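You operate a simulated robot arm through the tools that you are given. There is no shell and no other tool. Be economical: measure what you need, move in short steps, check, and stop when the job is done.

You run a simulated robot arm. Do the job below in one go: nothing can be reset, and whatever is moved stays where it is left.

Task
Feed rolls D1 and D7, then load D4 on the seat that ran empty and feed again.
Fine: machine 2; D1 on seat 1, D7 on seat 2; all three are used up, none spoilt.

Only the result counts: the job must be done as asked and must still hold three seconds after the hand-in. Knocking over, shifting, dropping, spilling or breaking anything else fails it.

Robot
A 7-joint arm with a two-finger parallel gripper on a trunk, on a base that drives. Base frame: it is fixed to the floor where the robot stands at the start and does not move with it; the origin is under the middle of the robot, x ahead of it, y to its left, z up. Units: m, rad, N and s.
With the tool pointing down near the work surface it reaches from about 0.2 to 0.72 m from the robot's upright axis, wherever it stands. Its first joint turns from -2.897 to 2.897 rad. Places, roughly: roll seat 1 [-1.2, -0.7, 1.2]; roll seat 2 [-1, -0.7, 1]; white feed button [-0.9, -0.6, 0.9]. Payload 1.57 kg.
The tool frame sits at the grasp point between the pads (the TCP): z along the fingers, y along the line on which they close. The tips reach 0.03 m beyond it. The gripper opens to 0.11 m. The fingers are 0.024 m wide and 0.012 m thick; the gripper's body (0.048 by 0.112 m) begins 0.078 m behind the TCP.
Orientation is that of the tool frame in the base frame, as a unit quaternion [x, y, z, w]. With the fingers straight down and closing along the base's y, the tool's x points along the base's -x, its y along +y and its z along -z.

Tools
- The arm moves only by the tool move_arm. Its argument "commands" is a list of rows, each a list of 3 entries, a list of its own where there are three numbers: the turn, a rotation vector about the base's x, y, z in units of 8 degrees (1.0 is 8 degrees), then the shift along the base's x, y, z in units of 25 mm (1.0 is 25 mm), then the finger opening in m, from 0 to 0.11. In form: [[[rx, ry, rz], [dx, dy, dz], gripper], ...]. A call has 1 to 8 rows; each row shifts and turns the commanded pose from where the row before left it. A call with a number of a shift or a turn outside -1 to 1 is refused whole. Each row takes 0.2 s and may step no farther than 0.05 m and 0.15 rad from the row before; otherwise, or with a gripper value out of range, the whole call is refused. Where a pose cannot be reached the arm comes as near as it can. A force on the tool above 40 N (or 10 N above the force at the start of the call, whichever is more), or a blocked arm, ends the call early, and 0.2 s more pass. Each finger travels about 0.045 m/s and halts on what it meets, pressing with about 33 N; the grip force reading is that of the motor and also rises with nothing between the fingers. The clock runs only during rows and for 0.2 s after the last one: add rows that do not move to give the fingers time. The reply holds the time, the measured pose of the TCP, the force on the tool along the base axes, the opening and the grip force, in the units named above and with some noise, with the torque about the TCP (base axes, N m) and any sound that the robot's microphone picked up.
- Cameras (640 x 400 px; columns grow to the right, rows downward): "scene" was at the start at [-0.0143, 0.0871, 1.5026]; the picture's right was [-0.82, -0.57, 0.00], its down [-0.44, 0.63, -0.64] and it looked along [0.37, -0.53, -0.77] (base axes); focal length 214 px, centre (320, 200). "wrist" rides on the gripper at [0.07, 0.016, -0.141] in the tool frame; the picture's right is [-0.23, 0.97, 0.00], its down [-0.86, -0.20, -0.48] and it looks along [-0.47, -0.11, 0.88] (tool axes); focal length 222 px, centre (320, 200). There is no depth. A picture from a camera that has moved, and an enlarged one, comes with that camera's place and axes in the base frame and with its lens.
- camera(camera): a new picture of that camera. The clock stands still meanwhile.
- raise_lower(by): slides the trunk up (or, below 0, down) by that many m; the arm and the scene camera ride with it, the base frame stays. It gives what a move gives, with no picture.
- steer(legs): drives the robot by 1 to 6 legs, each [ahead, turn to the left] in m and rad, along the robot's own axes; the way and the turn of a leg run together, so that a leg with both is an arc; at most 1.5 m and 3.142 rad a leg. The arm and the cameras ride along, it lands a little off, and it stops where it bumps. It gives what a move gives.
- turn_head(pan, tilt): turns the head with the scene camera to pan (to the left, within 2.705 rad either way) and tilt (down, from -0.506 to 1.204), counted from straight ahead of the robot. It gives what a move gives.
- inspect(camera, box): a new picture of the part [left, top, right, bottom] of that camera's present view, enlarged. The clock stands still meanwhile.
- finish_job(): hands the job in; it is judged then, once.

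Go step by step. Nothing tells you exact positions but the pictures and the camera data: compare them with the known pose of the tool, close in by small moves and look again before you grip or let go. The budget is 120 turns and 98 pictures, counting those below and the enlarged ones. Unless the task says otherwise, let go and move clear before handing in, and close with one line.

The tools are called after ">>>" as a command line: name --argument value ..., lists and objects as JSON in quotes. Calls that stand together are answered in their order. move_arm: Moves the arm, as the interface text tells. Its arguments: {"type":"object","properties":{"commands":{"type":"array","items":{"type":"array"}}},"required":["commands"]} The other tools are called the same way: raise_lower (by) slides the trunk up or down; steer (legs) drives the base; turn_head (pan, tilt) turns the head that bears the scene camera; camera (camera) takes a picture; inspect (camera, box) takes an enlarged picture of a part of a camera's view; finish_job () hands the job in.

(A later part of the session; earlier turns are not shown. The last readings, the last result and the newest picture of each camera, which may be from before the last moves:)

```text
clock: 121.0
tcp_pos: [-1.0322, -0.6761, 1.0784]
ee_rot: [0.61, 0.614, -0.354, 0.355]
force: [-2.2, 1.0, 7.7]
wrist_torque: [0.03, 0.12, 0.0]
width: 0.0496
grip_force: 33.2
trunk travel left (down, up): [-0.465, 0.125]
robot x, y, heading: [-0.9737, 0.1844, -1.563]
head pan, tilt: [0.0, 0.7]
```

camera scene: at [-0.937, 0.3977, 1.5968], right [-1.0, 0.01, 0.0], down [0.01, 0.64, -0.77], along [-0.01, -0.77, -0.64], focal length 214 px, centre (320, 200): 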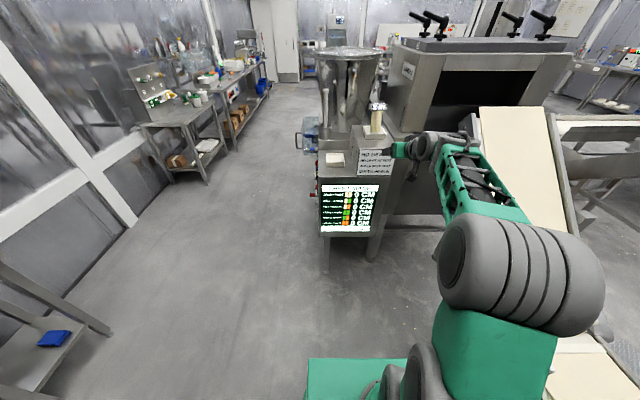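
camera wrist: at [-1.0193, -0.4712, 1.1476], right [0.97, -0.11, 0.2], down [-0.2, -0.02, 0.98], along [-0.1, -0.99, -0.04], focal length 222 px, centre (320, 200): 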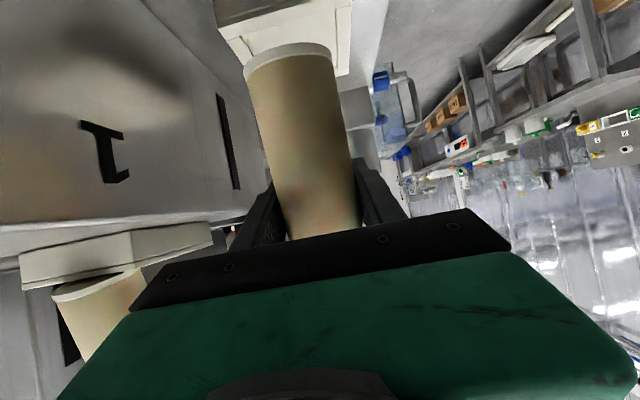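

Contact (force +8 N). Check seating in the wrist view before releasing.

>>> camera --camera "wrist"

```text
31 pictures are left
camera wrist: at [-1.017, -0.5186, 1.0882], right [0.97, -0.11, 0.2], down [-0.2, -0.01, 0.98], along [-0.1, -0.99, -0.03], focal length 222 px, centre (320, 200)
```

wrist: 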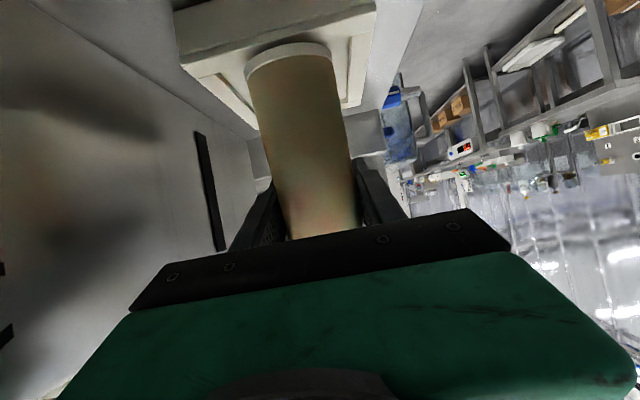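

Inside the recess. Release, lower slightly and retreat along +y.

>>> move_arm --commands '[[[0, 0, 0], [0, 0, 0], 0.055], [[0, 0, 0], [0, 0, 0], 0.07], [[0, 0, 0], [0, 0, 0], 0.085], [[0, 0, 0], [0, 0, -0.3], 0.085], [[0, 0, 0], [0, 0.5, 0], 0.085], [[0, 0, 0], [0, 1, 0], 0.085], [[0, 0, 0], [0, 1, 0], 0.085], [[0, 0, 0], [0, 1, 0], 0.085]]'

>>> steer --legs '[[-0.2, 0]]'

>>> inspect --camera "scene" --box '[280, 90, 440, 210]'

```text
clock: 122.8
tcp_pos: [-1.0329, -0.5901, 1.0651]
ee_rot: [0.611, 0.615, -0.352, 0.354]
force: [-0.1, 0.0, 0.0]
wrist_torque: [-0.03, 0.0, 0.01]
width: 0.0847
grip_force: 0.1
trunk travel left (down, up): [-0.465, 0.125]
robot x, y, heading: [-0.9797, 0.1939, -1.562]
head pan, tilt: [0.0, 0.7]
```

```text
clock: 124.4
tcp_pos: [-1.0358, -0.3877, 1.0653]
ee_rot: [0.611, 0.615, -0.352, 0.354]
force: [-0.7, 0.1, -0.2]
wrist_torque: [-0.03, -0.02, -0.03]
width: 0.0851
grip_force: 0.1
trunk travel left (down, up): [-0.465, 0.125]
robot x, y, heading: [-0.9788, 0.395, -1.569]
head pan, tilt: [0.0, 0.7]
```

```text
3.33 times, centred on (360, 150) of scene
camera zoom: at [-0.8237, 0.3648, 1.5348], right [-1.0, 0.0, 0.0], down [0.0, 0.64, -0.77], along [0.0, -0.77, -0.64], focal length 715 px, centre (187, 367)
```

zoom: 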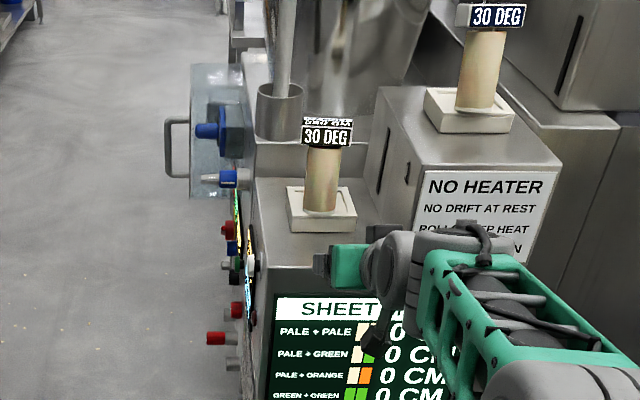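

Both rolls are seated. Feed button estimated at (-0.93,-0.613,0.926) on the +x face. I'll go to a diagonal stance at (-0.26,-0.08), heading -2.36, with fingers closed as a probe.

>>> steer --legs '[[0, 0.966], [0.865, 0]]'

>>> raise_lower --by -0.122

>>> move_arm --commands '[[[0, 0, 0], [0, 0, 0], 0.04], [[0, 0, 0], [0, 0, 0], 0.0], [[0, 0, 0], [0, 0, 0], 0.0], [[0, 0, 0], [0, 0, 0], 0.0], [[0, 0, 0], [0, 0, 0], 0.0]]'

>>> turn_head --pan -0.1 --tilt 0.6

>>> steer --legs '[[0, -1.6]]'

>>> camera --camera "scene"

```text
clock: 131.6
tcp_pos: [0.3654, -0.5721, 1.0661]
ee_rot: [0.249, 0.83, -0.143, 0.478]
force: [-0.1, -0.6, -0.1]
wrist_torque: [0.0, 0.02, 0.0]
width: 0.085
grip_force: 0.1
trunk travel left (down, up): [-0.465, 0.125]
robot x, y, heading: [-0.2524, -0.0939, -0.589]
head pan, tilt: [0.0, 0.7]
```

```text
clock: 133.1
tcp_pos: [0.3652, -0.5719, 0.9429]
ee_rot: [0.25, 0.83, -0.144, 0.478]
force: [-0.5, 0.5, 0.5]
wrist_torque: [0.02, -0.01, -0.01]
width: 0.0851
grip_force: 0.1
trunk travel left (down, up): [-0.343, 0.247]
robot x, y, heading: [-0.2522, -0.0928, -0.584]
head pan, tilt: [0.0, 0.7]
```

```text
clock: 134.3
tcp_pos: [0.3652, -0.572, 0.9437]
ee_rot: [0.249, 0.83, -0.144, 0.478]
force: [-0.8, -0.3, 0.5]
wrist_torque: [0.0, 0.03, 0.01]
width: 0.0
grip_force: 10.6
trunk travel left (down, up): [-0.343, 0.247]
robot x, y, heading: [-0.2529, -0.0885, -0.59]
head pan, tilt: [0.0, 0.7]
```

```text
clock: 134.9
tcp_pos: [0.3654, -0.5711, 0.9441]
ee_rot: [0.25, 0.83, -0.144, 0.478]
force: [-0.4, 0.2, -0.4]
wrist_torque: [-0.03, -0.03, 0.02]
width: 0.0
grip_force: 21.0
trunk travel left (down, up): [-0.343, 0.247]
robot x, y, heading: [-0.2516, -0.0933, -0.587]
head pan, tilt: [-0.099, 0.6]
```

```text
clock: 139.4
tcp_pos: [-0.7912, -0.6577, 0.9435]
ee_rot: [0.783, 0.371, -0.451, 0.214]
force: [-0.2, 0.1, 0.3]
wrist_torque: [-0.02, -0.04, 0.0]
width: 0.0003
grip_force: 21.5
trunk travel left (down, up): [-0.343, 0.247]
robot x, y, heading: [-0.252, -0.0937, -2.254]
head pan, tilt: [-0.099, 0.6]
```

```text
29 pictures are left
camera scene: at [-0.1547, -0.209, 1.4214], right [-0.71, 0.71, 0.0], down [0.4, 0.4, -0.83], along [-0.58, -0.58, -0.56], focal length 214 px, centre (320, 200)
```

scene: 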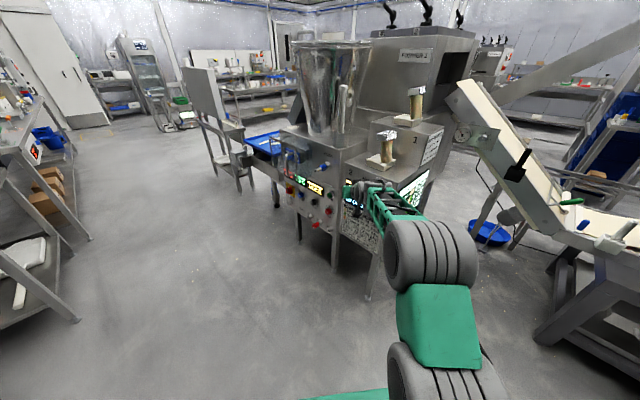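

Now look through the wrist camera for the button.

>>> camera --camera "wrist"

>>> inspect --camera "scene" --box '[330, 150, 420, 220]'

```text
28 pictures are left
camera wrist: at [-0.6791, -0.5449, 0.954], right [0.68, -0.7, 0.2], down [-0.16, 0.11, 0.98], along [-0.71, -0.7, -0.04], focal length 222 px, centre (320, 200)
```

wrist: 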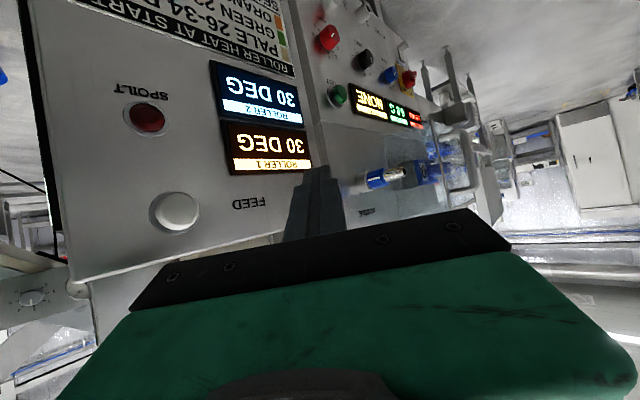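

```text
5.71 times, centred on (375, 185) of scene
camera zoom: at [-0.1547, -0.209, 1.4214], right [-0.71, 0.71, 0.0], down [0.4, 0.4, -0.83], along [-0.58, -0.58, -0.56], focal length 1226 px, centre (6, 286)
```

zoom: 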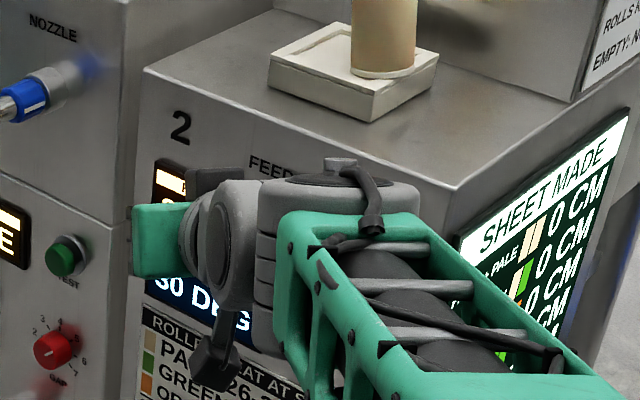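

Button at about (-0.93,-0.602,0.928). Yaw the tool 24° more toward -x, and line the tip up in y.

>>> move_arm --commands '[[[0, 0, -0.75], [0, 0.7, 0], 0.0], [[0, 0, -0.75], [0, 0.7, 0], 0.0], [[0, 0, -0.75], [0, 0.7, 0], 0.0], [[0, 0, -0.75], [0, 0.6, 0], 0.0], [[0, 0, 0], [0, 0, 0], 0.0]]'

>>> camera --camera "wrist"

```text
clock: 140.6
tcp_pos: [-0.7914, -0.5902, 0.9425]
ee_rot: [0.843, 0.201, -0.486, 0.116]
force: [0.0, -0.3, -0.3]
wrist_torque: [-0.02, 0.0, -0.03]
width: 0.0
grip_force: 21.2
trunk travel left (down, up): [-0.343, 0.247]
robot x, y, heading: [-0.2541, -0.09, -2.257]
head pan, tilt: [-0.099, 0.6]
```

```text
26 pictures are left
camera wrist: at [-0.6433, -0.533, 0.9535], right [0.34, -0.92, 0.2], down [-0.1, 0.17, 0.98], along [-0.94, -0.35, -0.04], focal length 222 px, centre (320, 200)
```

wrist: 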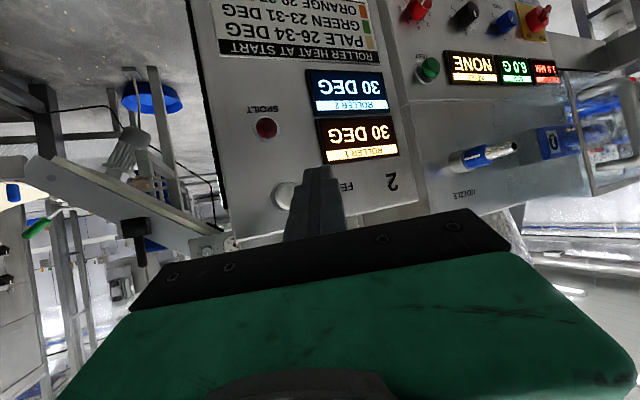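

Aligned within a few mm. Advance along -x toward the button, then in small steps.

>>> move_arm --commands '[[[0, 0, 0], [-0.8, 0.2, 0], 0.0], [[0, 0, 0], [-0.8, 0, 0], 0.0], [[0, 0, 0], [-0.8, 0, 0], 0.0], [[0, 0, 0], [-0.6, 0, 0], 0.0], [[0, 0, 0], [0, 0, 0], 0.0]]'

>>> camera --camera "wrist"

```text
clock: 141.8
tcp_pos: [-0.8657, -0.5841, 0.9432]
ee_rot: [0.843, 0.201, -0.486, 0.116]
force: [0.3, -0.5, 0.2]
wrist_torque: [0.02, 0.01, -0.02]
width: 0.0
grip_force: 21.5
trunk travel left (down, up): [-0.343, 0.247]
robot x, y, heading: [-0.2521, -0.0935, -2.252]
head pan, tilt: [-0.099, 0.6]
```

```text
25 pictures are left
camera wrist: at [-0.7173, -0.5269, 0.953], right [0.34, -0.92, 0.2], down [-0.1, 0.17, 0.98], along [-0.94, -0.35, -0.04], focal length 222 px, centre (320, 200)
```

wrist: 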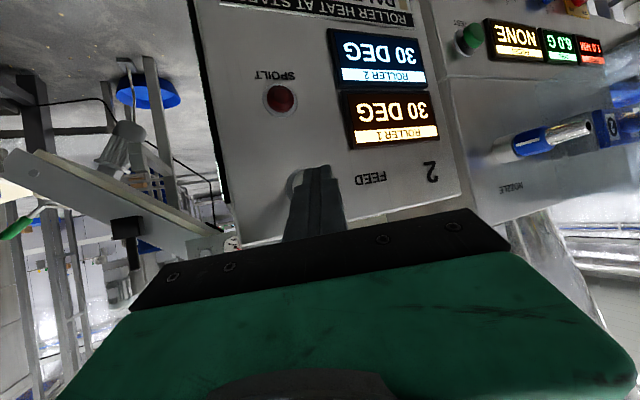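

Tip is right in front of the button. Step in slowly, listening.

>>> move_arm --commands '[[[0, 0, 0], [-0.4, 0.2, 0], 0.0], [[0, 0, 0], [-0.4, 0, 0], 0.0], [[0, 0, 0], [-0.3, 0, 0], 0.0], [[0, 0, 0], [-0.2, 0, 0], 0.0], [[0, 0, 0], [0, 0, 0], 0.0]]'

```text
clock: 143.0
tcp_pos: [-0.8942, -0.5803, 0.943]
ee_rot: [0.843, 0.203, -0.485, 0.116]
force: [29.4, -1.9, -1.9]
wrist_torque: [0.0, -0.21, 0.25]
width: 0.0
grip_force: 21.4
trunk travel left (down, up): [-0.343, 0.247]
robot x, y, heading: [-0.2508, -0.0915, -2.254]
head pan, tilt: [-0.099, 0.6]
heard: click
```

A click: the button is pressed. Retract and watch the machine.

>>> move_arm --commands '[[[0, 0, 0], [0.6, 0, 0], 0.0], [[0, 0, 0], [0.8, 0, 0], 0.0], [[0, 0, 0], [0.8, 0, 0], 0.0], [[0, 0, 0], [0.8, 0, 0], 0.0], [[0, 0, 0], [0, 0, 0], 0.0], [[0, 0, 0], [0, 0, 0], 0.0], [[0, 0, 0], [0, 0, 0], 0.0], [[0, 0, 0], [0, 0, 0], 0.0]]'

>>> inspect --camera "scene" --box '[340, 70, 450, 220]'

>>> camera --camera "wrist"

```text
clock: 144.8
tcp_pos: [-0.8227, -0.5792, 0.9438]
ee_rot: [0.843, 0.2, -0.486, 0.116]
force: [-0.2, 0.6, -0.8]
wrist_torque: [-0.02, 0.01, 0.02]
width: 0.0
grip_force: 21.1
trunk travel left (down, up): [-0.343, 0.247]
robot x, y, heading: [-0.2537, -0.0957, -2.255]
head pan, tilt: [-0.099, 0.6]
```

```text
2.67 times, centred on (395, 145) of scene
camera zoom: at [-0.1546, -0.2091, 1.4214], right [-0.71, 0.71, 0.0], down [0.4, 0.4, -0.83], along [-0.58, -0.58, -0.56], focal length 572 px, centre (120, 347)
```

zoom: 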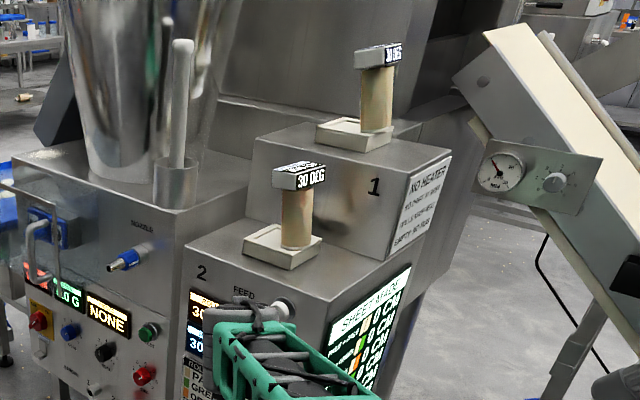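

```text
23 pictures are left
camera wrist: at [-0.6755, -0.5234, 0.9537], right [0.34, -0.92, 0.2], down [-0.1, 0.17, 0.98], along [-0.94, -0.35, -0.04], focal length 222 px, centre (320, 200)
```

wrist: 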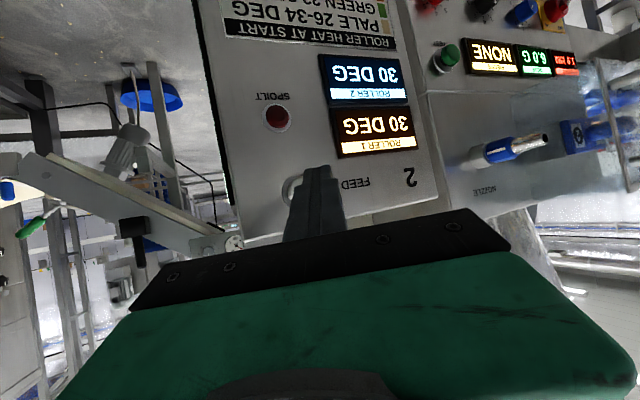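

Not clear whether the feed ran; zoom in on the sheet display and rolls.

>>> inspect --camera "scene" --box '[450, 130, 512, 168]'

>>> inspect --camera "scene" --box '[380, 80, 500, 220]'

```text
10.32 times, centred on (481, 149) of scene
camera zoom: at [-0.1546, -0.2091, 1.4214], right [-0.71, 0.71, 0.0], down [0.4, 0.4, -0.83], along [-0.58, -0.58, -0.56], focal length 2214 px, centre (-1342, 726)
```

zoom: 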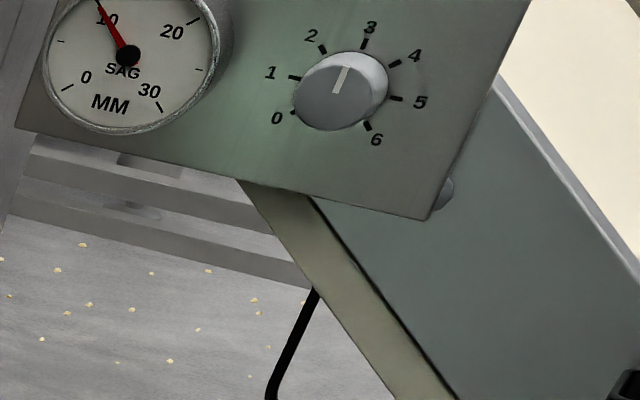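

```text
2.86 times, centred on (440, 150) of scene
camera zoom: at [-0.1546, -0.2091, 1.4214], right [-0.71, 0.71, 0.0], down [0.4, 0.4, -0.83], along [-0.58, -0.58, -0.56], focal length 613 px, centre (-23, 343)
```

zoom: 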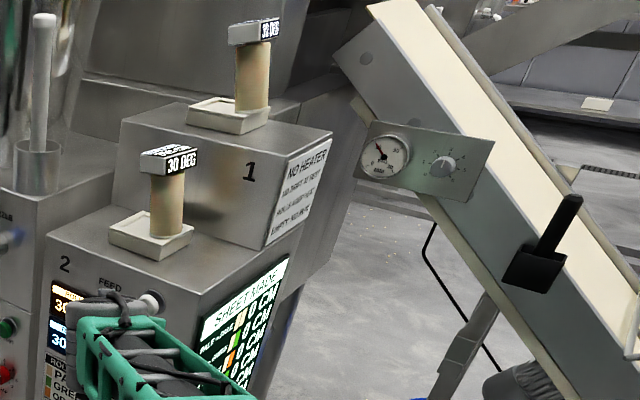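

The rolls look a bit off-centre on the trays from here; zoom on them and the display.

>>> inspect --camera "scene" --box '[412, 84, 482, 180]'

>>> inspect --camera "scene" --box '[395, 155, 485, 225]'

```text
4.17 times, centred on (447, 132) of scene
camera zoom: at [-0.1546, -0.2091, 1.4214], right [-0.71, 0.71, 0.0], down [0.4, 0.4, -0.83], along [-0.58, -0.58, -0.56], focal length 894 px, centre (-209, 483)
```

zoom: 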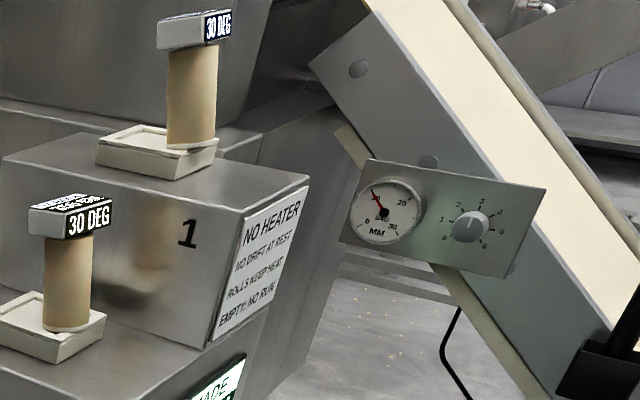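

```text
5.71 times, centred on (440, 190) of scene
camera zoom: at [-0.1546, -0.2091, 1.4214], right [-0.71, 0.71, 0.0], down [0.4, 0.4, -0.83], along [-0.58, -0.58, -0.56], focal length 1226 px, centre (-366, 257)
```

zoom: 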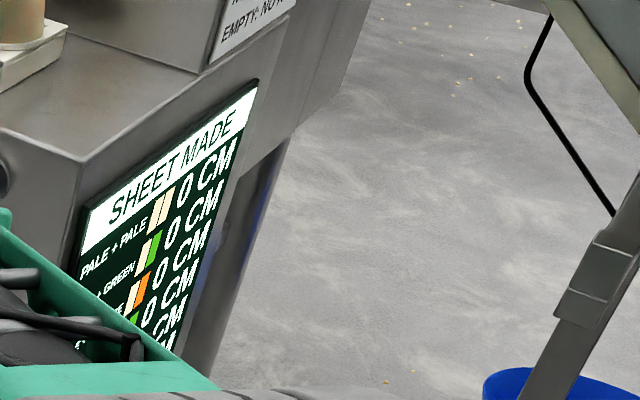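

The display still shows 0 cm. Wait a moment and listen for whether the machine is running.

>>> move_arm --commands '[[[0, 0, 0], [0, 0, 0], 0.0], [[0, 0, 0], [0, 0, 0], 0.0], [[0, 0, 0], [0, 0, 0], 0.0], [[0, 0, 0], [0, 0, 0], 0.0], [[0, 0, 0], [0, 0, 0], 0.0], [[0, 0, 0], [0, 0, 0], 0.0], [[0, 0, 0], [0, 0, 0], 0.0], [[0, 0, 0], [0, 0, 0], 0.0]]'

>>> inspect --camera "scene" --box '[360, 76, 456, 136]'

```text
clock: 146.6
tcp_pos: [-0.8231, -0.58, 0.9435]
ee_rot: [0.843, 0.202, -0.486, 0.116]
force: [0.1, -0.2, 0.1]
wrist_torque: [0.0, 0.02, 0.0]
width: 0.0001
grip_force: 21.2
trunk travel left (down, up): [-0.343, 0.247]
robot x, y, heading: [-0.2524, -0.0889, -2.256]
head pan, tilt: [-0.099, 0.6]
```

```text
6.67 times, centred on (408, 106) of scene
camera zoom: at [-0.1546, -0.2091, 1.4214], right [-0.71, 0.71, 0.0], down [0.4, 0.4, -0.83], along [-0.58, -0.58, -0.56], focal length 1430 px, centre (-267, 827)
```

zoom: 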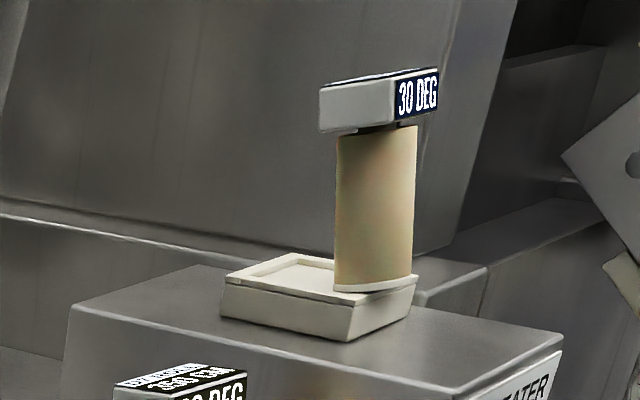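

The rolls turn out to stand too far to +y (≈4 cm for D1, ≈3 cm for D7), on the front rim, so the machine did not run. I'll regrip and move them inward. First clear the panel, restore tool yaw, and drive back to face the seats.

>>> move_arm --commands '[[[0, 0, 0.75], [0.4, 0, 0.6], 0.0], [[0, 0, 0.75], [0.4, -0.8, 0.6], 0.0], [[0, 0, 0.75], [0.3, -0.8, 0.6], 0.0], [[0, 0, 0.75], [0.2, -0.8, 0.6], 0.04], [[0, 0, 0], [0, -0.7, 0.6], 0.08], [[0, 0, 0], [0, 0, 0.6], 0.085], [[0, 0, 0], [0, 0, 0.4], 0.085]]'

>>> raise_lower --by 0.2

>>> steer --legs '[[0, 1.69], [-0.98, 0]]'

```text
clock: 148.2
tcp_pos: [-0.7906, -0.6575, 1.0397]
ee_rot: [0.782, 0.372, -0.451, 0.215]
force: [-0.4, 0.2, -0.3]
wrist_torque: [-0.01, 0.0, 0.03]
width: 0.0818
grip_force: 0.0
trunk travel left (down, up): [-0.343, 0.247]
robot x, y, heading: [-0.2537, -0.0911, -2.257]
head pan, tilt: [-0.099, 0.6]
```

```text
clock: 150.3
tcp_pos: [-0.7901, -0.6561, 1.2415]
ee_rot: [0.783, 0.371, -0.452, 0.214]
force: [-0.7, 0.2, -0.8]
wrist_torque: [0.0, 0.0, -0.03]
width: 0.0852
grip_force: 0.1
trunk travel left (down, up): [-0.543, 0.047]
robot x, y, heading: [-0.2519, -0.0927, -2.257]
head pan, tilt: [-0.099, 0.6]
```

```text
clock: 159.5
tcp_pos: [-0.4463, -0.0184, 1.2411]
ee_rot: [0.24, 0.833, -0.138, 0.479]
force: [0.2, -0.6, -0.3]
wrist_torque: [0.01, -0.01, -0.01]
width: 0.0851
grip_force: 0.0
trunk travel left (down, up): [-0.543, 0.047]
robot x, y, heading: [-1.0732, 0.4455, -0.565]
head pan, tilt: [-0.099, 0.6]
```

Turn to face the seats, shift in x to D1's column, drive in part-way and look.

>>> steer --legs '[[0, -1.0]]'

>>> move_arm --commands '[[[0, 0, 0], [-1, 0, 0], 0.09], [[0, 0, 0], [-1, 0, 0], 0.09], [[0, 0, 0], [-1, 0, 0], 0.09], [[0, 0, 0], [-0.7, 0, 0], 0.09], [[0, 0, 0], [0, 0, 0], 0.09]]'

>>> steer --legs '[[0.2, 0]]'

>>> camera --camera "wrist"

```text
clock: 162.4
tcp_pos: [-1.1333, -0.3322, 1.2404]
ee_rot: [0.613, 0.613, -0.353, 0.353]
force: [0.2, 0.6, 0.9]
wrist_torque: [0.0, -0.02, -0.01]
width: 0.0853
grip_force: 0.1
trunk travel left (down, up): [-0.543, 0.047]
robot x, y, heading: [-1.0706, 0.4464, -1.57]
head pan, tilt: [-0.099, 0.6]
```

```text
clock: 163.7
tcp_pos: [-1.225, -0.3321, 1.2405]
ee_rot: [0.611, 0.613, -0.353, 0.354]
force: [0.8, -0.6, -0.6]
wrist_torque: [-0.01, -0.03, -0.01]
width: 0.0901
grip_force: 0.0
trunk travel left (down, up): [-0.543, 0.047]
robot x, y, heading: [-1.0728, 0.4475, -1.57]
head pan, tilt: [-0.099, 0.6]
```

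```text
clock: 165.2
tcp_pos: [-1.2224, -0.5305, 1.2401]
ee_rot: [0.612, 0.614, -0.353, 0.353]
force: [0.8, -0.3, -0.4]
wrist_torque: [-0.01, -0.01, 0.0]
width: 0.0901
grip_force: 0.1
trunk travel left (down, up): [-0.543, 0.047]
robot x, y, heading: [-1.0725, 0.2468, -1.567]
head pan, tilt: [-0.099, 0.6]
```

```text
17 pictures are left
camera wrist: at [-1.2059, -0.3732, 1.2501], right [0.97, -0.11, 0.2], down [-0.2, -0.02, 0.98], along [-0.11, -0.99, -0.04], focal length 222 px, centre (320, 200)
```

wrist: 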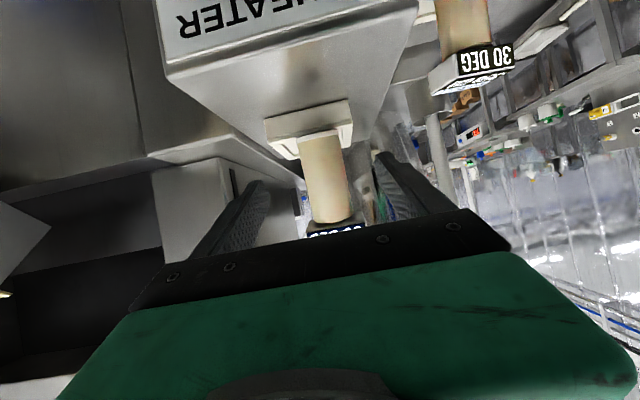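

D1 is laterally lined up; its axis is about 0.10 m ahead (y≈-0.635). Advance and grip it.

>>> move_arm --commands '[[[0, 0, 0], [0, -0.8, 0], 0.09], [[0, 0, 0], [0, -0.9, 0], 0.09], [[0, 0, 0], [0, -0.9, 0], 0.09], [[0, 0, 0], [0, -0.9, 0], 0.09], [[0, 0, 0], [0, -0.75, 0], 0.09], [[0, 0, 0], [0, 0, 0], 0.09]]'

>>> camera --camera "wrist"

```text
clock: 166.6
tcp_pos: [-1.222, -0.6375, 1.2397]
ee_rot: [0.612, 0.614, -0.353, 0.354]
force: [0.0, -0.1, 0.6]
wrist_torque: [0.01, -0.01, -0.03]
width: 0.09
grip_force: 0.0
trunk travel left (down, up): [-0.543, 0.047]
robot x, y, heading: [-1.0754, 0.2441, -1.569]
head pan, tilt: [-0.099, 0.6]
```

```text
16 pictures are left
camera wrist: at [-1.2061, -0.4792, 1.2504], right [0.97, -0.11, 0.2], down [-0.2, -0.02, 0.98], along [-0.11, -0.99, -0.04], focal length 222 px, centre (320, 200)
```

wrist: 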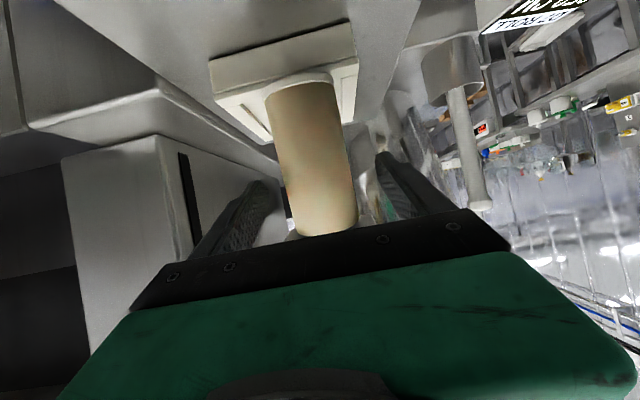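

TCP is at the roll's axis; the tray centre measures about (-1.230,-0.682). Grip, lift 2.5 cm, shift over.

>>> move_arm --commands '[[[0, 0, 0], [0, 0, 0], 0.06], [[0, 0, 0], [0, 0, 0], 0.03], [[0, 0, 0], [0, 0, 0], 0.03], [[0, 0, 0], [0, 0, 0], 0.03], [[0, 0, 0], [0, 0, 0], 0.03], [[0, 0, 0], [0, 0, 0], 0.03]]'

>>> move_arm --commands '[[[0, 0, 0], [0, 0, 0.5], 0.03], [[0, 0, 0], [0, 0, 0.5], 0.03], [[0, 0, 0], [0, -0.9, 0], 0.03], [[0, 0, 0], [-0.3, -0.9, 0], 0.03], [[0, 0, 0], [0, 0, 0], 0.03]]'

>>> camera --camera "wrist"

```text
clock: 168.0
tcp_pos: [-1.2215, -0.6359, 1.2391]
ee_rot: [0.611, 0.614, -0.352, 0.354]
force: [0.5, -0.1, -0.7]
wrist_torque: [-0.03, -0.02, 0.0]
width: 0.0491
grip_force: 33.0
trunk travel left (down, up): [-0.543, 0.047]
robot x, y, heading: [-1.0743, 0.2494, -1.571]
head pan, tilt: [-0.099, 0.6]
```

```text
clock: 169.2
tcp_pos: [-1.2206, -0.643, 1.263]
ee_rot: [0.612, 0.613, -0.353, 0.354]
force: [0.2, 0.4, -1.8]
wrist_torque: [0.02, -0.01, -0.03]
width: 0.0491
grip_force: 32.5
out of reach, approached as far as the arm can: row 3, 4
trunk travel left (down, up): [-0.543, 0.047]
robot x, y, heading: [-1.0736, 0.2505, -1.563]
head pan, tilt: [-0.099, 0.6]
```

```text
15 pictures are left
camera wrist: at [-1.2056, -0.4842, 1.2728], right [0.97, -0.11, 0.2], down [-0.2, -0.02, 0.98], along [-0.11, -0.99, -0.04], focal length 222 px, centre (320, 200)
```

wrist: 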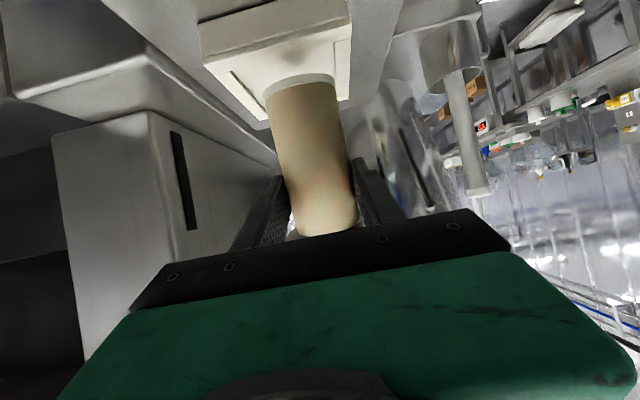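

Out of reach by 4 cm; drive the base forward that much instead.

>>> steer --legs '[[0.06, 0]]'

```text
clock: 170.2
tcp_pos: [-1.2233, -0.7026, 1.26]
ee_rot: [0.612, 0.613, -0.353, 0.353]
force: [-0.2, 0.1, -2.1]
wrist_torque: [0.01, -0.02, -0.03]
width: 0.0488
grip_force: 33.1
trunk travel left (down, up): [-0.543, 0.047]
robot x, y, heading: [-1.0742, 0.1887, -1.564]
head pan, tilt: [-0.099, 0.6]
```

Slight overshoot; correct to (-1.229,-0.682) and check the view.

>>> move_arm --commands '[[[0, 0, 0], [-0.25, 0.8, 0], 0.03], [[0, 0, 0], [0, 0, -0.5], 0.03], [[0, 0, 0], [0, 0, 0], 0.03]]'

>>> camera --camera "wrist"

```text
clock: 171.0
tcp_pos: [-1.2271, -0.6816, 1.2488]
ee_rot: [0.612, 0.613, -0.353, 0.353]
force: [0.3, -0.7, -4.0]
wrist_torque: [0.03, -0.01, -0.01]
width: 0.0495
grip_force: 32.9
trunk travel left (down, up): [-0.543, 0.047]
robot x, y, heading: [-1.0721, 0.1911, -1.569]
head pan, tilt: [-0.099, 0.6]
```

```text
14 pictures are left
camera wrist: at [-1.2111, -0.5241, 1.2598], right [0.97, -0.11, 0.2], down [-0.2, -0.02, 0.98], along [-0.11, -0.99, -0.04], focal length 222 px, centre (320, 200)
```

wrist: 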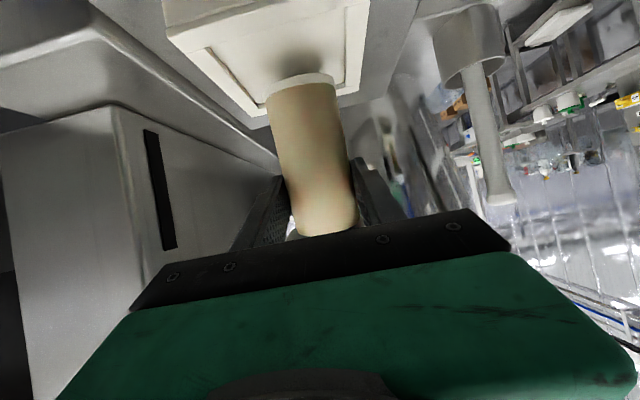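

Good position over the recess. Nudge -x 3 mm and lower until contact.

>>> move_arm --commands '[[[0, 0, 0], [-0.12, 0, -0.3], 0.03], [[0, 0, 0], [0, 0, -0.2], 0.03], [[0, 0, 0], [0, 0, 0], 0.03]]'

>>> move_arm --commands '[[[0, 0, 0], [0, 0, -0.15], 0.03], [[0, 0, 0], [0, 0, 0], 0.03]]'

>>> move_arm --commands '[[[0, 0, 0], [0, 0, -0.15], 0.03], [[0, 0, 0], [0, 0, 0], 0.03]]'

```text
clock: 171.8
tcp_pos: [-1.2313, -0.6803, 1.2394]
ee_rot: [0.611, 0.613, -0.354, 0.354]
force: [0.3, -0.8, 5.6]
wrist_torque: [-0.2, 0.03, 0.02]
width: 0.0491
grip_force: 33.4
trunk travel left (down, up): [-0.543, 0.047]
robot x, y, heading: [-1.0704, 0.1887, -1.568]
head pan, tilt: [-0.099, 0.6]
```

```text
clock: 172.4
tcp_pos: [-1.2309, -0.6808, 1.2388]
ee_rot: [0.61, 0.612, -0.356, 0.356]
force: [0.7, -3.3, 17.9]
wrist_torque: [-0.64, -0.06, 0.03]
width: 0.0495
grip_force: 33.0
trunk travel left (down, up): [-0.543, 0.047]
robot x, y, heading: [-1.0769, 0.193, -1.569]
head pan, tilt: [-0.099, 0.6]
```

```text
clock: 173.0
tcp_pos: [-1.2318, -0.6788, 1.2378]
ee_rot: [0.611, 0.611, -0.357, 0.355]
force: [0.2, 1.3, 28.0]
wrist_torque: [-0.55, -0.05, 0.04]
width: 0.0493
grip_force: 33.0
trunk travel left (down, up): [-0.543, 0.047]
robot x, y, heading: [-1.0705, 0.1894, -1.568]
head pan, tilt: [-0.099, 0.6]
```

Firm contact. Relieve the press, then look before releasing.

>>> move_arm --commands '[[[0, 0, 0], [0, 0, 0.35], 0.03], [[0, 0, 0], [0, 0, 0], 0.03]]'

>>> camera --camera "wrist"

```text
clock: 173.6
tcp_pos: [-1.2302, -0.6796, 1.2381]
ee_rot: [0.613, 0.613, -0.352, 0.353]
force: [0.8, 0.7, 14.8]
wrist_torque: [-0.24, 0.0, -0.02]
width: 0.049
grip_force: 33.7
trunk travel left (down, up): [-0.543, 0.047]
robot x, y, heading: [-1.0742, 0.1918, -1.57]
head pan, tilt: [-0.099, 0.6]
```

```text
13 pictures are left
camera wrist: at [-1.2153, -0.5221, 1.2482], right [0.97, -0.11, 0.2], down [-0.2, -0.02, 0.98], along [-0.11, -0.99, -0.04], focal length 222 px, centre (320, 200)
```

wrist: 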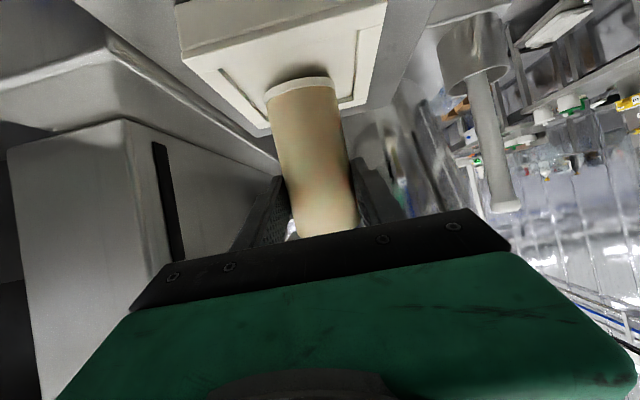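

Centred in the recess. Release and retreat level along +y.

>>> move_arm --commands '[[[0, 0, 0], [0, 0, 0.1], 0.03], [[0, 0, 0], [0, 0, 0], 0.055], [[0, 0, 0], [0, 0, 0], 0.075], [[0, 0, 0], [0, 0, -0.1], 0.09], [[0, 0, 0], [0, 0.5, 0], 0.09], [[0, 0, 0], [0, 1, 0], 0.09], [[0, 0, 0], [0, 1, 0], 0.09], [[0, 0, 0], [0, 1, 0], 0.09]]'

>>> steer --legs '[[-0.2, 0]]'

>>> camera --camera "wrist"

```text
clock: 175.4
tcp_pos: [-1.2328, -0.5922, 1.2384]
ee_rot: [0.612, 0.613, -0.353, 0.353]
force: [0.4, -0.2, 0.4]
wrist_torque: [-0.04, -0.01, -0.03]
width: 0.0904
grip_force: 0.1
trunk travel left (down, up): [-0.543, 0.047]
robot x, y, heading: [-1.0714, 0.1907, -1.567]
head pan, tilt: [-0.099, 0.6]
```

```text
clock: 177.0
tcp_pos: [-1.2331, -0.3831, 1.2386]
ee_rot: [0.612, 0.612, -0.354, 0.353]
force: [-0.2, 0.2, -1.1]
wrist_torque: [-0.04, -0.01, -0.02]
width: 0.0898
grip_force: 0.0
trunk travel left (down, up): [-0.543, 0.047]
robot x, y, heading: [-1.0717, 0.3987, -1.57]
head pan, tilt: [-0.099, 0.6]
```

```text
12 pictures are left
camera wrist: at [-1.2171, -0.2255, 1.2489], right [0.97, -0.11, 0.2], down [-0.2, -0.02, 0.98], along [-0.11, -0.99, -0.04], focal length 222 px, centre (320, 200)
```

wrist: 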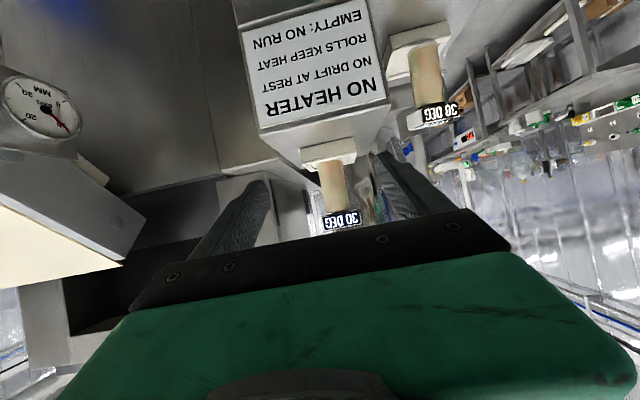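

D1 looks right. Now do the same for D7: shift the tool to x≈-1.032, lower to z≈1.066, drive in and look.

>>> raise_lower --by -0.172

>>> move_arm --commands '[[[0, 0, 0], [1, 0, 0], 0.1], [[0, 0, 0], [1, 0, 0], 0.1], [[0, 0, 0], [1, 0, 0], 0.1], [[0, 0, 0], [1, 0, 0], 0.1], [[0, 0, 0], [1, 0, 0], 0.1], [[0, 0, 0], [1, 0, 0], 0.1], [[0, 0, 0], [1, 0, 0], 0.1], [[0, 0, 0], [1, 0, 0], 0.1]]'

>>> steer --legs '[[0.19, 0]]'

>>> camera --camera "wrist"

```text
clock: 179.0
tcp_pos: [-1.232, -0.3838, 1.0659]
ee_rot: [0.612, 0.614, -0.352, 0.354]
force: [0.0, 0.4, -0.1]
wrist_torque: [0.01, 0.0, 0.0]
width: 0.0899
grip_force: 0.1
trunk travel left (down, up): [-0.371, 0.219]
robot x, y, heading: [-1.0756, 0.3926, -1.575]
head pan, tilt: [-0.099, 0.6]
```

```text
clock: 180.8
tcp_pos: [-1.0316, -0.3831, 1.0671]
ee_rot: [0.612, 0.614, -0.352, 0.353]
force: [0.1, 0.7, -0.6]
wrist_torque: [0.03, -0.02, 0.02]
width: 0.1001
grip_force: 0.1
trunk travel left (down, up): [-0.371, 0.219]
robot x, y, heading: [-1.0716, 0.3976, -1.57]
head pan, tilt: [-0.099, 0.6]
```

```text
clock: 182.3
tcp_pos: [-1.0326, -0.5708, 1.0668]
ee_rot: [0.612, 0.614, -0.352, 0.353]
force: [0.3, 0.4, -0.7]
wrist_torque: [0.02, -0.03, -0.02]
width: 0.0999
grip_force: 0.1
trunk travel left (down, up): [-0.371, 0.219]
robot x, y, heading: [-1.0742, 0.21, -1.573]
head pan, tilt: [-0.099, 0.6]
```

```text
11 pictures are left
camera wrist: at [-1.0162, -0.4132, 1.0776], right [0.97, -0.11, 0.2], down [-0.2, -0.02, 0.98], along [-0.11, -0.99, -0.04], focal length 222 px, centre (320, 200)
```

wrist: 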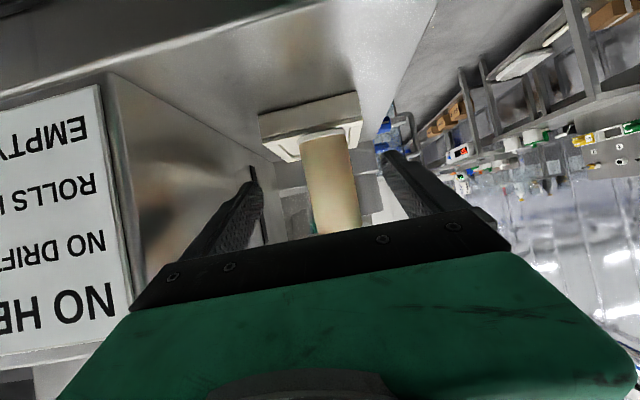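

Tray 2 centre ≈ (-1.035,-0.678); D7's axis ≈ (-1.027,-0.643). Advance 7 cm, grip, lift 2.5 cm.

>>> move_arm --commands '[[[0, 0, 0], [0.1, -0.9, 0], 0.1], [[0, 0, 0], [0, -1, 0], 0.1], [[0, 0, 0], [0, -1, 0], 0.1], [[0, 0, 0], [0, 0, 0], 0.07], [[0, 0, 0], [0, 0, 0], 0.03], [[0, 0, 0], [0, 0, 0], 0.03], [[0, 0, 0], [0, 0, 0], 0.03], [[0, 0, 0], [0, 0, 0], 0.03]]'

>>> camera --camera "wrist"

```text
clock: 184.1
tcp_pos: [-1.0313, -0.6446, 1.0656]
ee_rot: [0.612, 0.614, -0.352, 0.353]
force: [-0.3, 1.0, -0.3]
wrist_torque: [-0.09, 0.12, 0.05]
width: 0.0498
grip_force: 31.8
trunk travel left (down, up): [-0.371, 0.219]
robot x, y, heading: [-1.0714, 0.2095, -1.57]
head pan, tilt: [-0.099, 0.6]
```

```text
10 pictures are left
camera wrist: at [-1.0158, -0.4864, 1.0776], right [0.97, -0.11, 0.2], down [-0.2, -0.02, 0.98], along [-0.11, -0.99, -0.04], focal length 222 px, centre (320, 200)
```

wrist: 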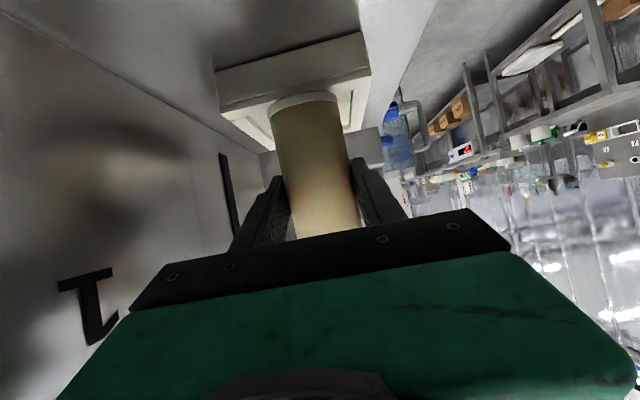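

Gripped at the axis. Lift, shift -y 3.2 cm, then lower to contact.

>>> move_arm --commands '[[[0, 0, 0], [0, 0, 0.5], 0.03], [[0, 0, 0], [0, 0, 0.5], 0.03], [[0, 0, 0], [-0.12, -0.65, 0], 0.03], [[0, 0, 0], [0, -0.65, 0], 0.03], [[0, 0, 0], [0, 0, -0.5], 0.03], [[0, 0, 0], [0, 0, 0], 0.03]]'

>>> move_arm --commands '[[[0, 0, 0], [0, 0, -0.25], 0.03], [[0, 0, 0], [0, 0, -0.15], 0.03], [[0, 0, 0], [0, 0, 0], 0.03]]'

```text
clock: 185.5
tcp_pos: [-1.0341, -0.6769, 1.0787]
ee_rot: [0.612, 0.613, -0.353, 0.353]
force: [0.9, 0.2, -0.9]
wrist_torque: [-0.04, 0.0, 0.0]
width: 0.0496
grip_force: 33.1
trunk travel left (down, up): [-0.371, 0.219]
robot x, y, heading: [-1.076, 0.2089, -1.568]
head pan, tilt: [-0.099, 0.6]
```

```text
clock: 186.3
tcp_pos: [-1.0324, -0.6743, 1.0798]
ee_rot: [0.611, 0.61, -0.357, 0.357]
force: [-3.0, -3.1, 23.1]
wrist_torque: [-0.75, 0.29, -0.14]
width: 0.0501
grip_force: 33.2
trunk travel left (down, up): [-0.371, 0.219]
robot x, y, heading: [-1.0735, 0.2087, -1.575]
head pan, tilt: [-0.099, 0.6]
```

Contact. Relieve the press, release, lower slightly and retreat.

>>> move_arm --commands '[[[0, 0, 0], [0, 0, 0.38], 0.03], [[0, 0, 0], [0, 0, 0], 0.05], [[0, 0, 0], [0, 0, 0], 0.075], [[0, 0, 0], [0, 0, -0.3], 0.09], [[0, 0, 0], [0, 0.5, 0], 0.1], [[0, 0, 0], [0, 1, 0], 0.1], [[0, 0, 0], [0, 1, 0], 0.1], [[0, 0, 0], [0, 1, 0], 0.1]]'

>>> steer --legs '[[-0.19, 0]]'

>>> camera --camera "wrist"

```text
clock: 188.1
tcp_pos: [-1.0329, -0.5898, 1.0707]
ee_rot: [0.612, 0.614, -0.352, 0.353]
force: [0.4, 0.4, -0.3]
wrist_torque: [-0.03, 0.01, 0.01]
width: 0.1001
grip_force: 0.1
trunk travel left (down, up): [-0.371, 0.219]
robot x, y, heading: [-1.0728, 0.209, -1.57]
head pan, tilt: [-0.099, 0.6]
```

```text
clock: 189.7
tcp_pos: [-1.0358, -0.3878, 1.0708]
ee_rot: [0.614, 0.612, -0.353, 0.352]
force: [0.5, -0.4, -0.3]
wrist_torque: [0.01, 0.03, 0.01]
width: 0.0998
grip_force: 0.0
trunk travel left (down, up): [-0.371, 0.219]
robot x, y, heading: [-1.0704, 0.4088, -1.574]
head pan, tilt: [-0.099, 0.6]
```

```text
9 pictures are left
camera wrist: at [-1.0192, -0.2307, 1.0816], right [0.97, -0.12, 0.2], down [-0.2, -0.02, 0.98], along [-0.11, -0.99, -0.04], focal length 222 px, centre (320, 200)
```

wrist: 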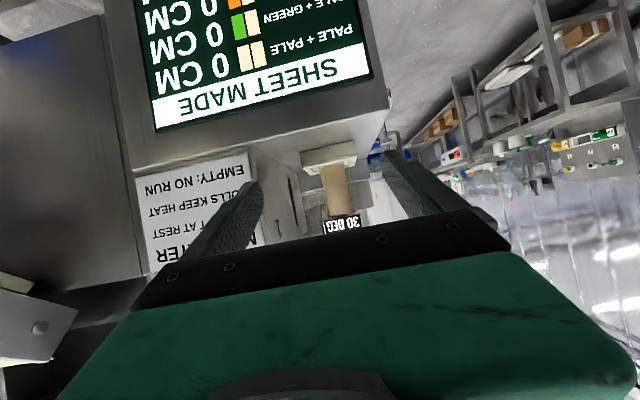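

D7 is placed, and the wrist camera can read the display from here. Now go back to the button stance.

>>> steer --legs '[[0, 1.1], [0.83, 0]]'

>>> raise_lower --by -0.127

>>> move_arm --commands '[[[0, 0, 0], [0, 0, 0], 0.05], [[0, 0, 0], [0, 0, 0], 0.0], [[0, 0, 0], [0, 0, 0], 0.0], [[0, 0, 0], [0, 0, 0], 0.0], [[0, 0, 0], [0, 0, 0], 0.0], [[0, 0, 0], [0, 0, 0], 0.0]]'

>>> steer --legs '[[0, -1.72]]'

```text
clock: 196.9
tcp_pos: [0.4138, -0.2793, 1.072]
ee_rot: [0.194, 0.845, -0.111, 0.487]
force: [-0.3, 0.2, 0.3]
wrist_torque: [-0.03, -0.03, 0.01]
width: 0.1001
grip_force: 0.0
trunk travel left (down, up): [-0.371, 0.219]
robot x, y, heading: [-0.3253, 0.0363, -0.452]
head pan, tilt: [-0.099, 0.6]
```

```text
clock: 198.5
tcp_pos: [0.4125, -0.2793, 0.9432]
ee_rot: [0.195, 0.844, -0.112, 0.486]
force: [-0.6, -0.5, -0.3]
wrist_torque: [0.02, -0.02, -0.01]
width: 0.0999
grip_force: 0.0
trunk travel left (down, up): [-0.244, 0.346]
robot x, y, heading: [-0.3253, 0.0348, -0.451]
head pan, tilt: [-0.099, 0.6]
```

```text
clock: 199.9
tcp_pos: [0.4128, -0.2786, 0.9437]
ee_rot: [0.195, 0.845, -0.112, 0.485]
force: [-0.3, 0.3, -0.5]
wrist_torque: [-0.02, 0.0, -0.01]
width: 0.0004
grip_force: 12.5
trunk travel left (down, up): [-0.244, 0.346]
robot x, y, heading: [-0.3224, 0.0386, -0.449]
head pan, tilt: [-0.099, 0.6]
```

```text
clock: 204.6
tcp_pos: [-0.7748, -0.6256, 0.9435]
ee_rot: [0.777, 0.386, -0.446, 0.222]
force: [0.1, 0.3, 0.2]
wrist_torque: [-0.01, 0.02, -0.04]
width: 0.0003
grip_force: 21.6
trunk travel left (down, up): [-0.244, 0.346]
robot x, y, heading: [-0.3226, 0.0358, -2.222]
head pan, tilt: [-0.099, 0.6]
```

Same press as before: yaw the tool, move to (-0.865,-0.582,0.943), then push to x≈-0.895.

>>> move_arm --commands '[[[0, 0, -0.81], [-0.4, 0.45, 0], 0.0], [[0, 0, -0.81], [-0.7, 0.45, 0], 0.0], [[0, 0, -0.81], [-0.8, 0.45, 0], 0.0], [[0, 0, -0.8], [-0.8, 0.4, 0], 0.0], [[0, 0, 0], [-0.8, 0, 0], 0.0], [[0, 0, 0], [0, 0, 0], 0.0]]'

>>> move_arm --commands '[[[0, 0, 0], [-0.4, 0, 0], 0.0], [[0, 0, 0], [-0.4, 0, 0], 0.0], [[0, 0, 0], [-0.3, 0, 0], 0.0], [[0, 0, 0], [-0.2, 0, 0], 0.0], [[0, 0, 0], [0, 0, 0], 0.0]]'

```text
clock: 205.9
tcp_pos: [-0.8611, -0.5815, 0.9408]
ee_rot: [0.842, 0.202, -0.486, 0.117]
force: [1.0, 0.4, -0.4]
wrist_torque: [-0.02, -0.01, 0.02]
width: 0.0001
grip_force: 21.2
trunk travel left (down, up): [-0.244, 0.346]
robot x, y, heading: [-0.3244, 0.0363, -2.219]
head pan, tilt: [-0.099, 0.6]
```

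```text
clock: 207.2
tcp_pos: [-0.8924, -0.5845, 0.9449]
ee_rot: [0.843, 0.204, -0.485, 0.117]
force: [18.8, 1.8, -0.5]
wrist_torque: [0.02, -0.18, 0.04]
width: 0.0
grip_force: 21.1
trunk travel left (down, up): [-0.244, 0.346]
robot x, y, heading: [-0.3248, 0.0334, -2.221]
head pan, tilt: [-0.099, 0.6]
heard: click
```

Click heard. Retract, wait and look at the display and seats.

>>> move_arm --commands '[[[0, 0, 0], [0.6, 0, 0], 0.0], [[0, 0, 0], [0.8, 0, 0], 0.0], [[0, 0, 0], [0.8, 0, 0], 0.0], [[0, 0, 0], [0, 0, 0], 0.0], [[0, 0, 0], [0, 0, 0], 0.0], [[0, 0, 0], [0, 0, 0], 0.0], [[0, 0, 0], [0, 0, 0], 0.0], [[0, 0, 0], [0, 0, 0], 0.0]]'

>>> inspect --camera "scene" --box '[335, 80, 495, 220]'

```text
clock: 208.9
tcp_pos: [-0.8398, -0.5845, 0.9449]
ee_rot: [0.843, 0.202, -0.485, 0.116]
force: [1.0, 0.6, 0.0]
wrist_torque: [-0.03, -0.02, 0.0]
width: 0.0
grip_force: 21.3
trunk travel left (down, up): [-0.244, 0.346]
robot x, y, heading: [-0.3249, 0.0355, -2.223]
head pan, tilt: [-0.099, 0.6]
```

```text
2.86 times, centred on (415, 150) of scene
camera zoom: at [-0.2227, -0.0803, 1.3224], right [-0.73, 0.68, 0.0], down [0.38, 0.41, -0.83], along [-0.56, -0.6, -0.56], focal length 613 px, centre (49, 343)
```

zoom: 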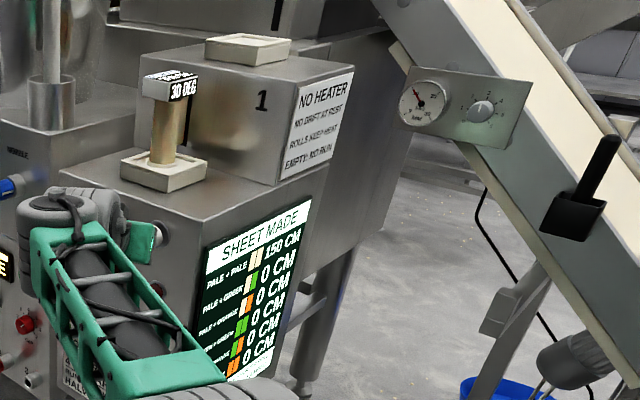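

The feed ran: pale+pale 150 cm, D1 is used up, seat 1 is empty and D7 remains. Now fetch D4: restore tool yaw and drive back to face the roll table.

>>> move_arm --commands '[[[0, 0, 0.81], [0.7, 0, 0], 0.0], [[0, 0, 0.81], [0.7, -0.4, 0], 0.03], [[0, 0, 0.81], [0.7, -0.6, 0], 0.06], [[0, 0, 0.8], [0.5, -0.65, 0], 0.09], [[0, 0, 0], [0, 0, 0], 0.09]]'

>>> steer --legs '[[0, 1.76], [-0.17, 0], [0, 0.45]]'

```text
clock: 210.2
tcp_pos: [-0.7749, -0.6244, 0.9434]
ee_rot: [0.776, 0.385, -0.447, 0.222]
force: [-0.1, -0.4, 0.1]
wrist_torque: [0.04, -0.02, 0.0]
width: 0.0822
grip_force: 0.0
trunk travel left (down, up): [-0.244, 0.346]
robot x, y, heading: [-0.326, 0.033, -2.219]
head pan, tilt: [-0.099, 0.6]
```

```text
clock: 217.2
tcp_pos: [0.321, 0.1504, 0.9434]
ee_rot: [-0.003, 0.866, 0.002, 0.5]
force: [-0.6, 0.1, 0.5]
wrist_torque: [0.01, 0.0, 0.01]
width: 0.09
grip_force: 0.1
trunk travel left (down, up): [-0.244, 0.346]
robot x, y, heading: [-0.4761, 0.1057, 0.003]
head pan, tilt: [-0.099, 0.6]
```

Facing the table; shift the tool to D4's column (y≈0.043) and look.

>>> move_arm --commands '[[[0, 0, 0], [0, -0.9, -0.15], 0.09], [[0, 0, 0], [0, -0.9, -0.15], 0.09], [[0, 0, 0], [0, -0.9, -0.15], 0.09], [[0, 0, 0], [0, -0.9, -0.15], 0.09], [[0, 0, 0], [0, -0.7, 0], 0.09], [[0, 0, 0], [0, 0, 0], 0.09]]'

>>> camera --camera "wrist"

```text
clock: 218.6
tcp_pos: [0.3201, 0.0432, 0.9277]
ee_rot: [-0.003, 0.866, 0.002, 0.5]
force: [0.3, -0.8, 0.7]
wrist_torque: [0.0, 0.01, 0.01]
width: 0.0901
grip_force: 0.0
trunk travel left (down, up): [-0.244, 0.346]
robot x, y, heading: [-0.4779, 0.1044, 0.004]
head pan, tilt: [-0.099, 0.6]
```

```text
7 pictures are left
camera wrist: at [0.1626, 0.0574, 0.9376], right [0.11, 0.97, 0.2], down [0.02, -0.2, 0.98], along [0.99, -0.1, -0.04], focal length 222 px, centre (320, 200)
```

wrist: 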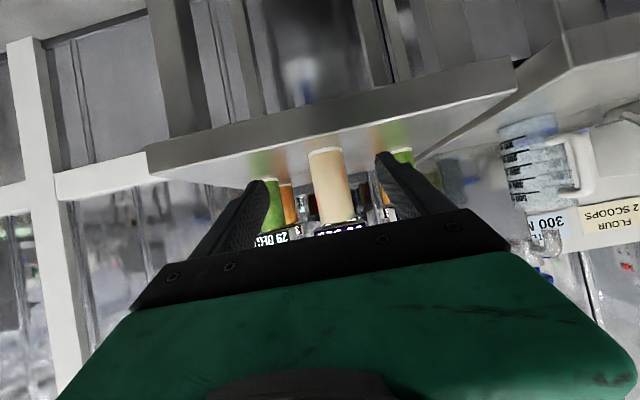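

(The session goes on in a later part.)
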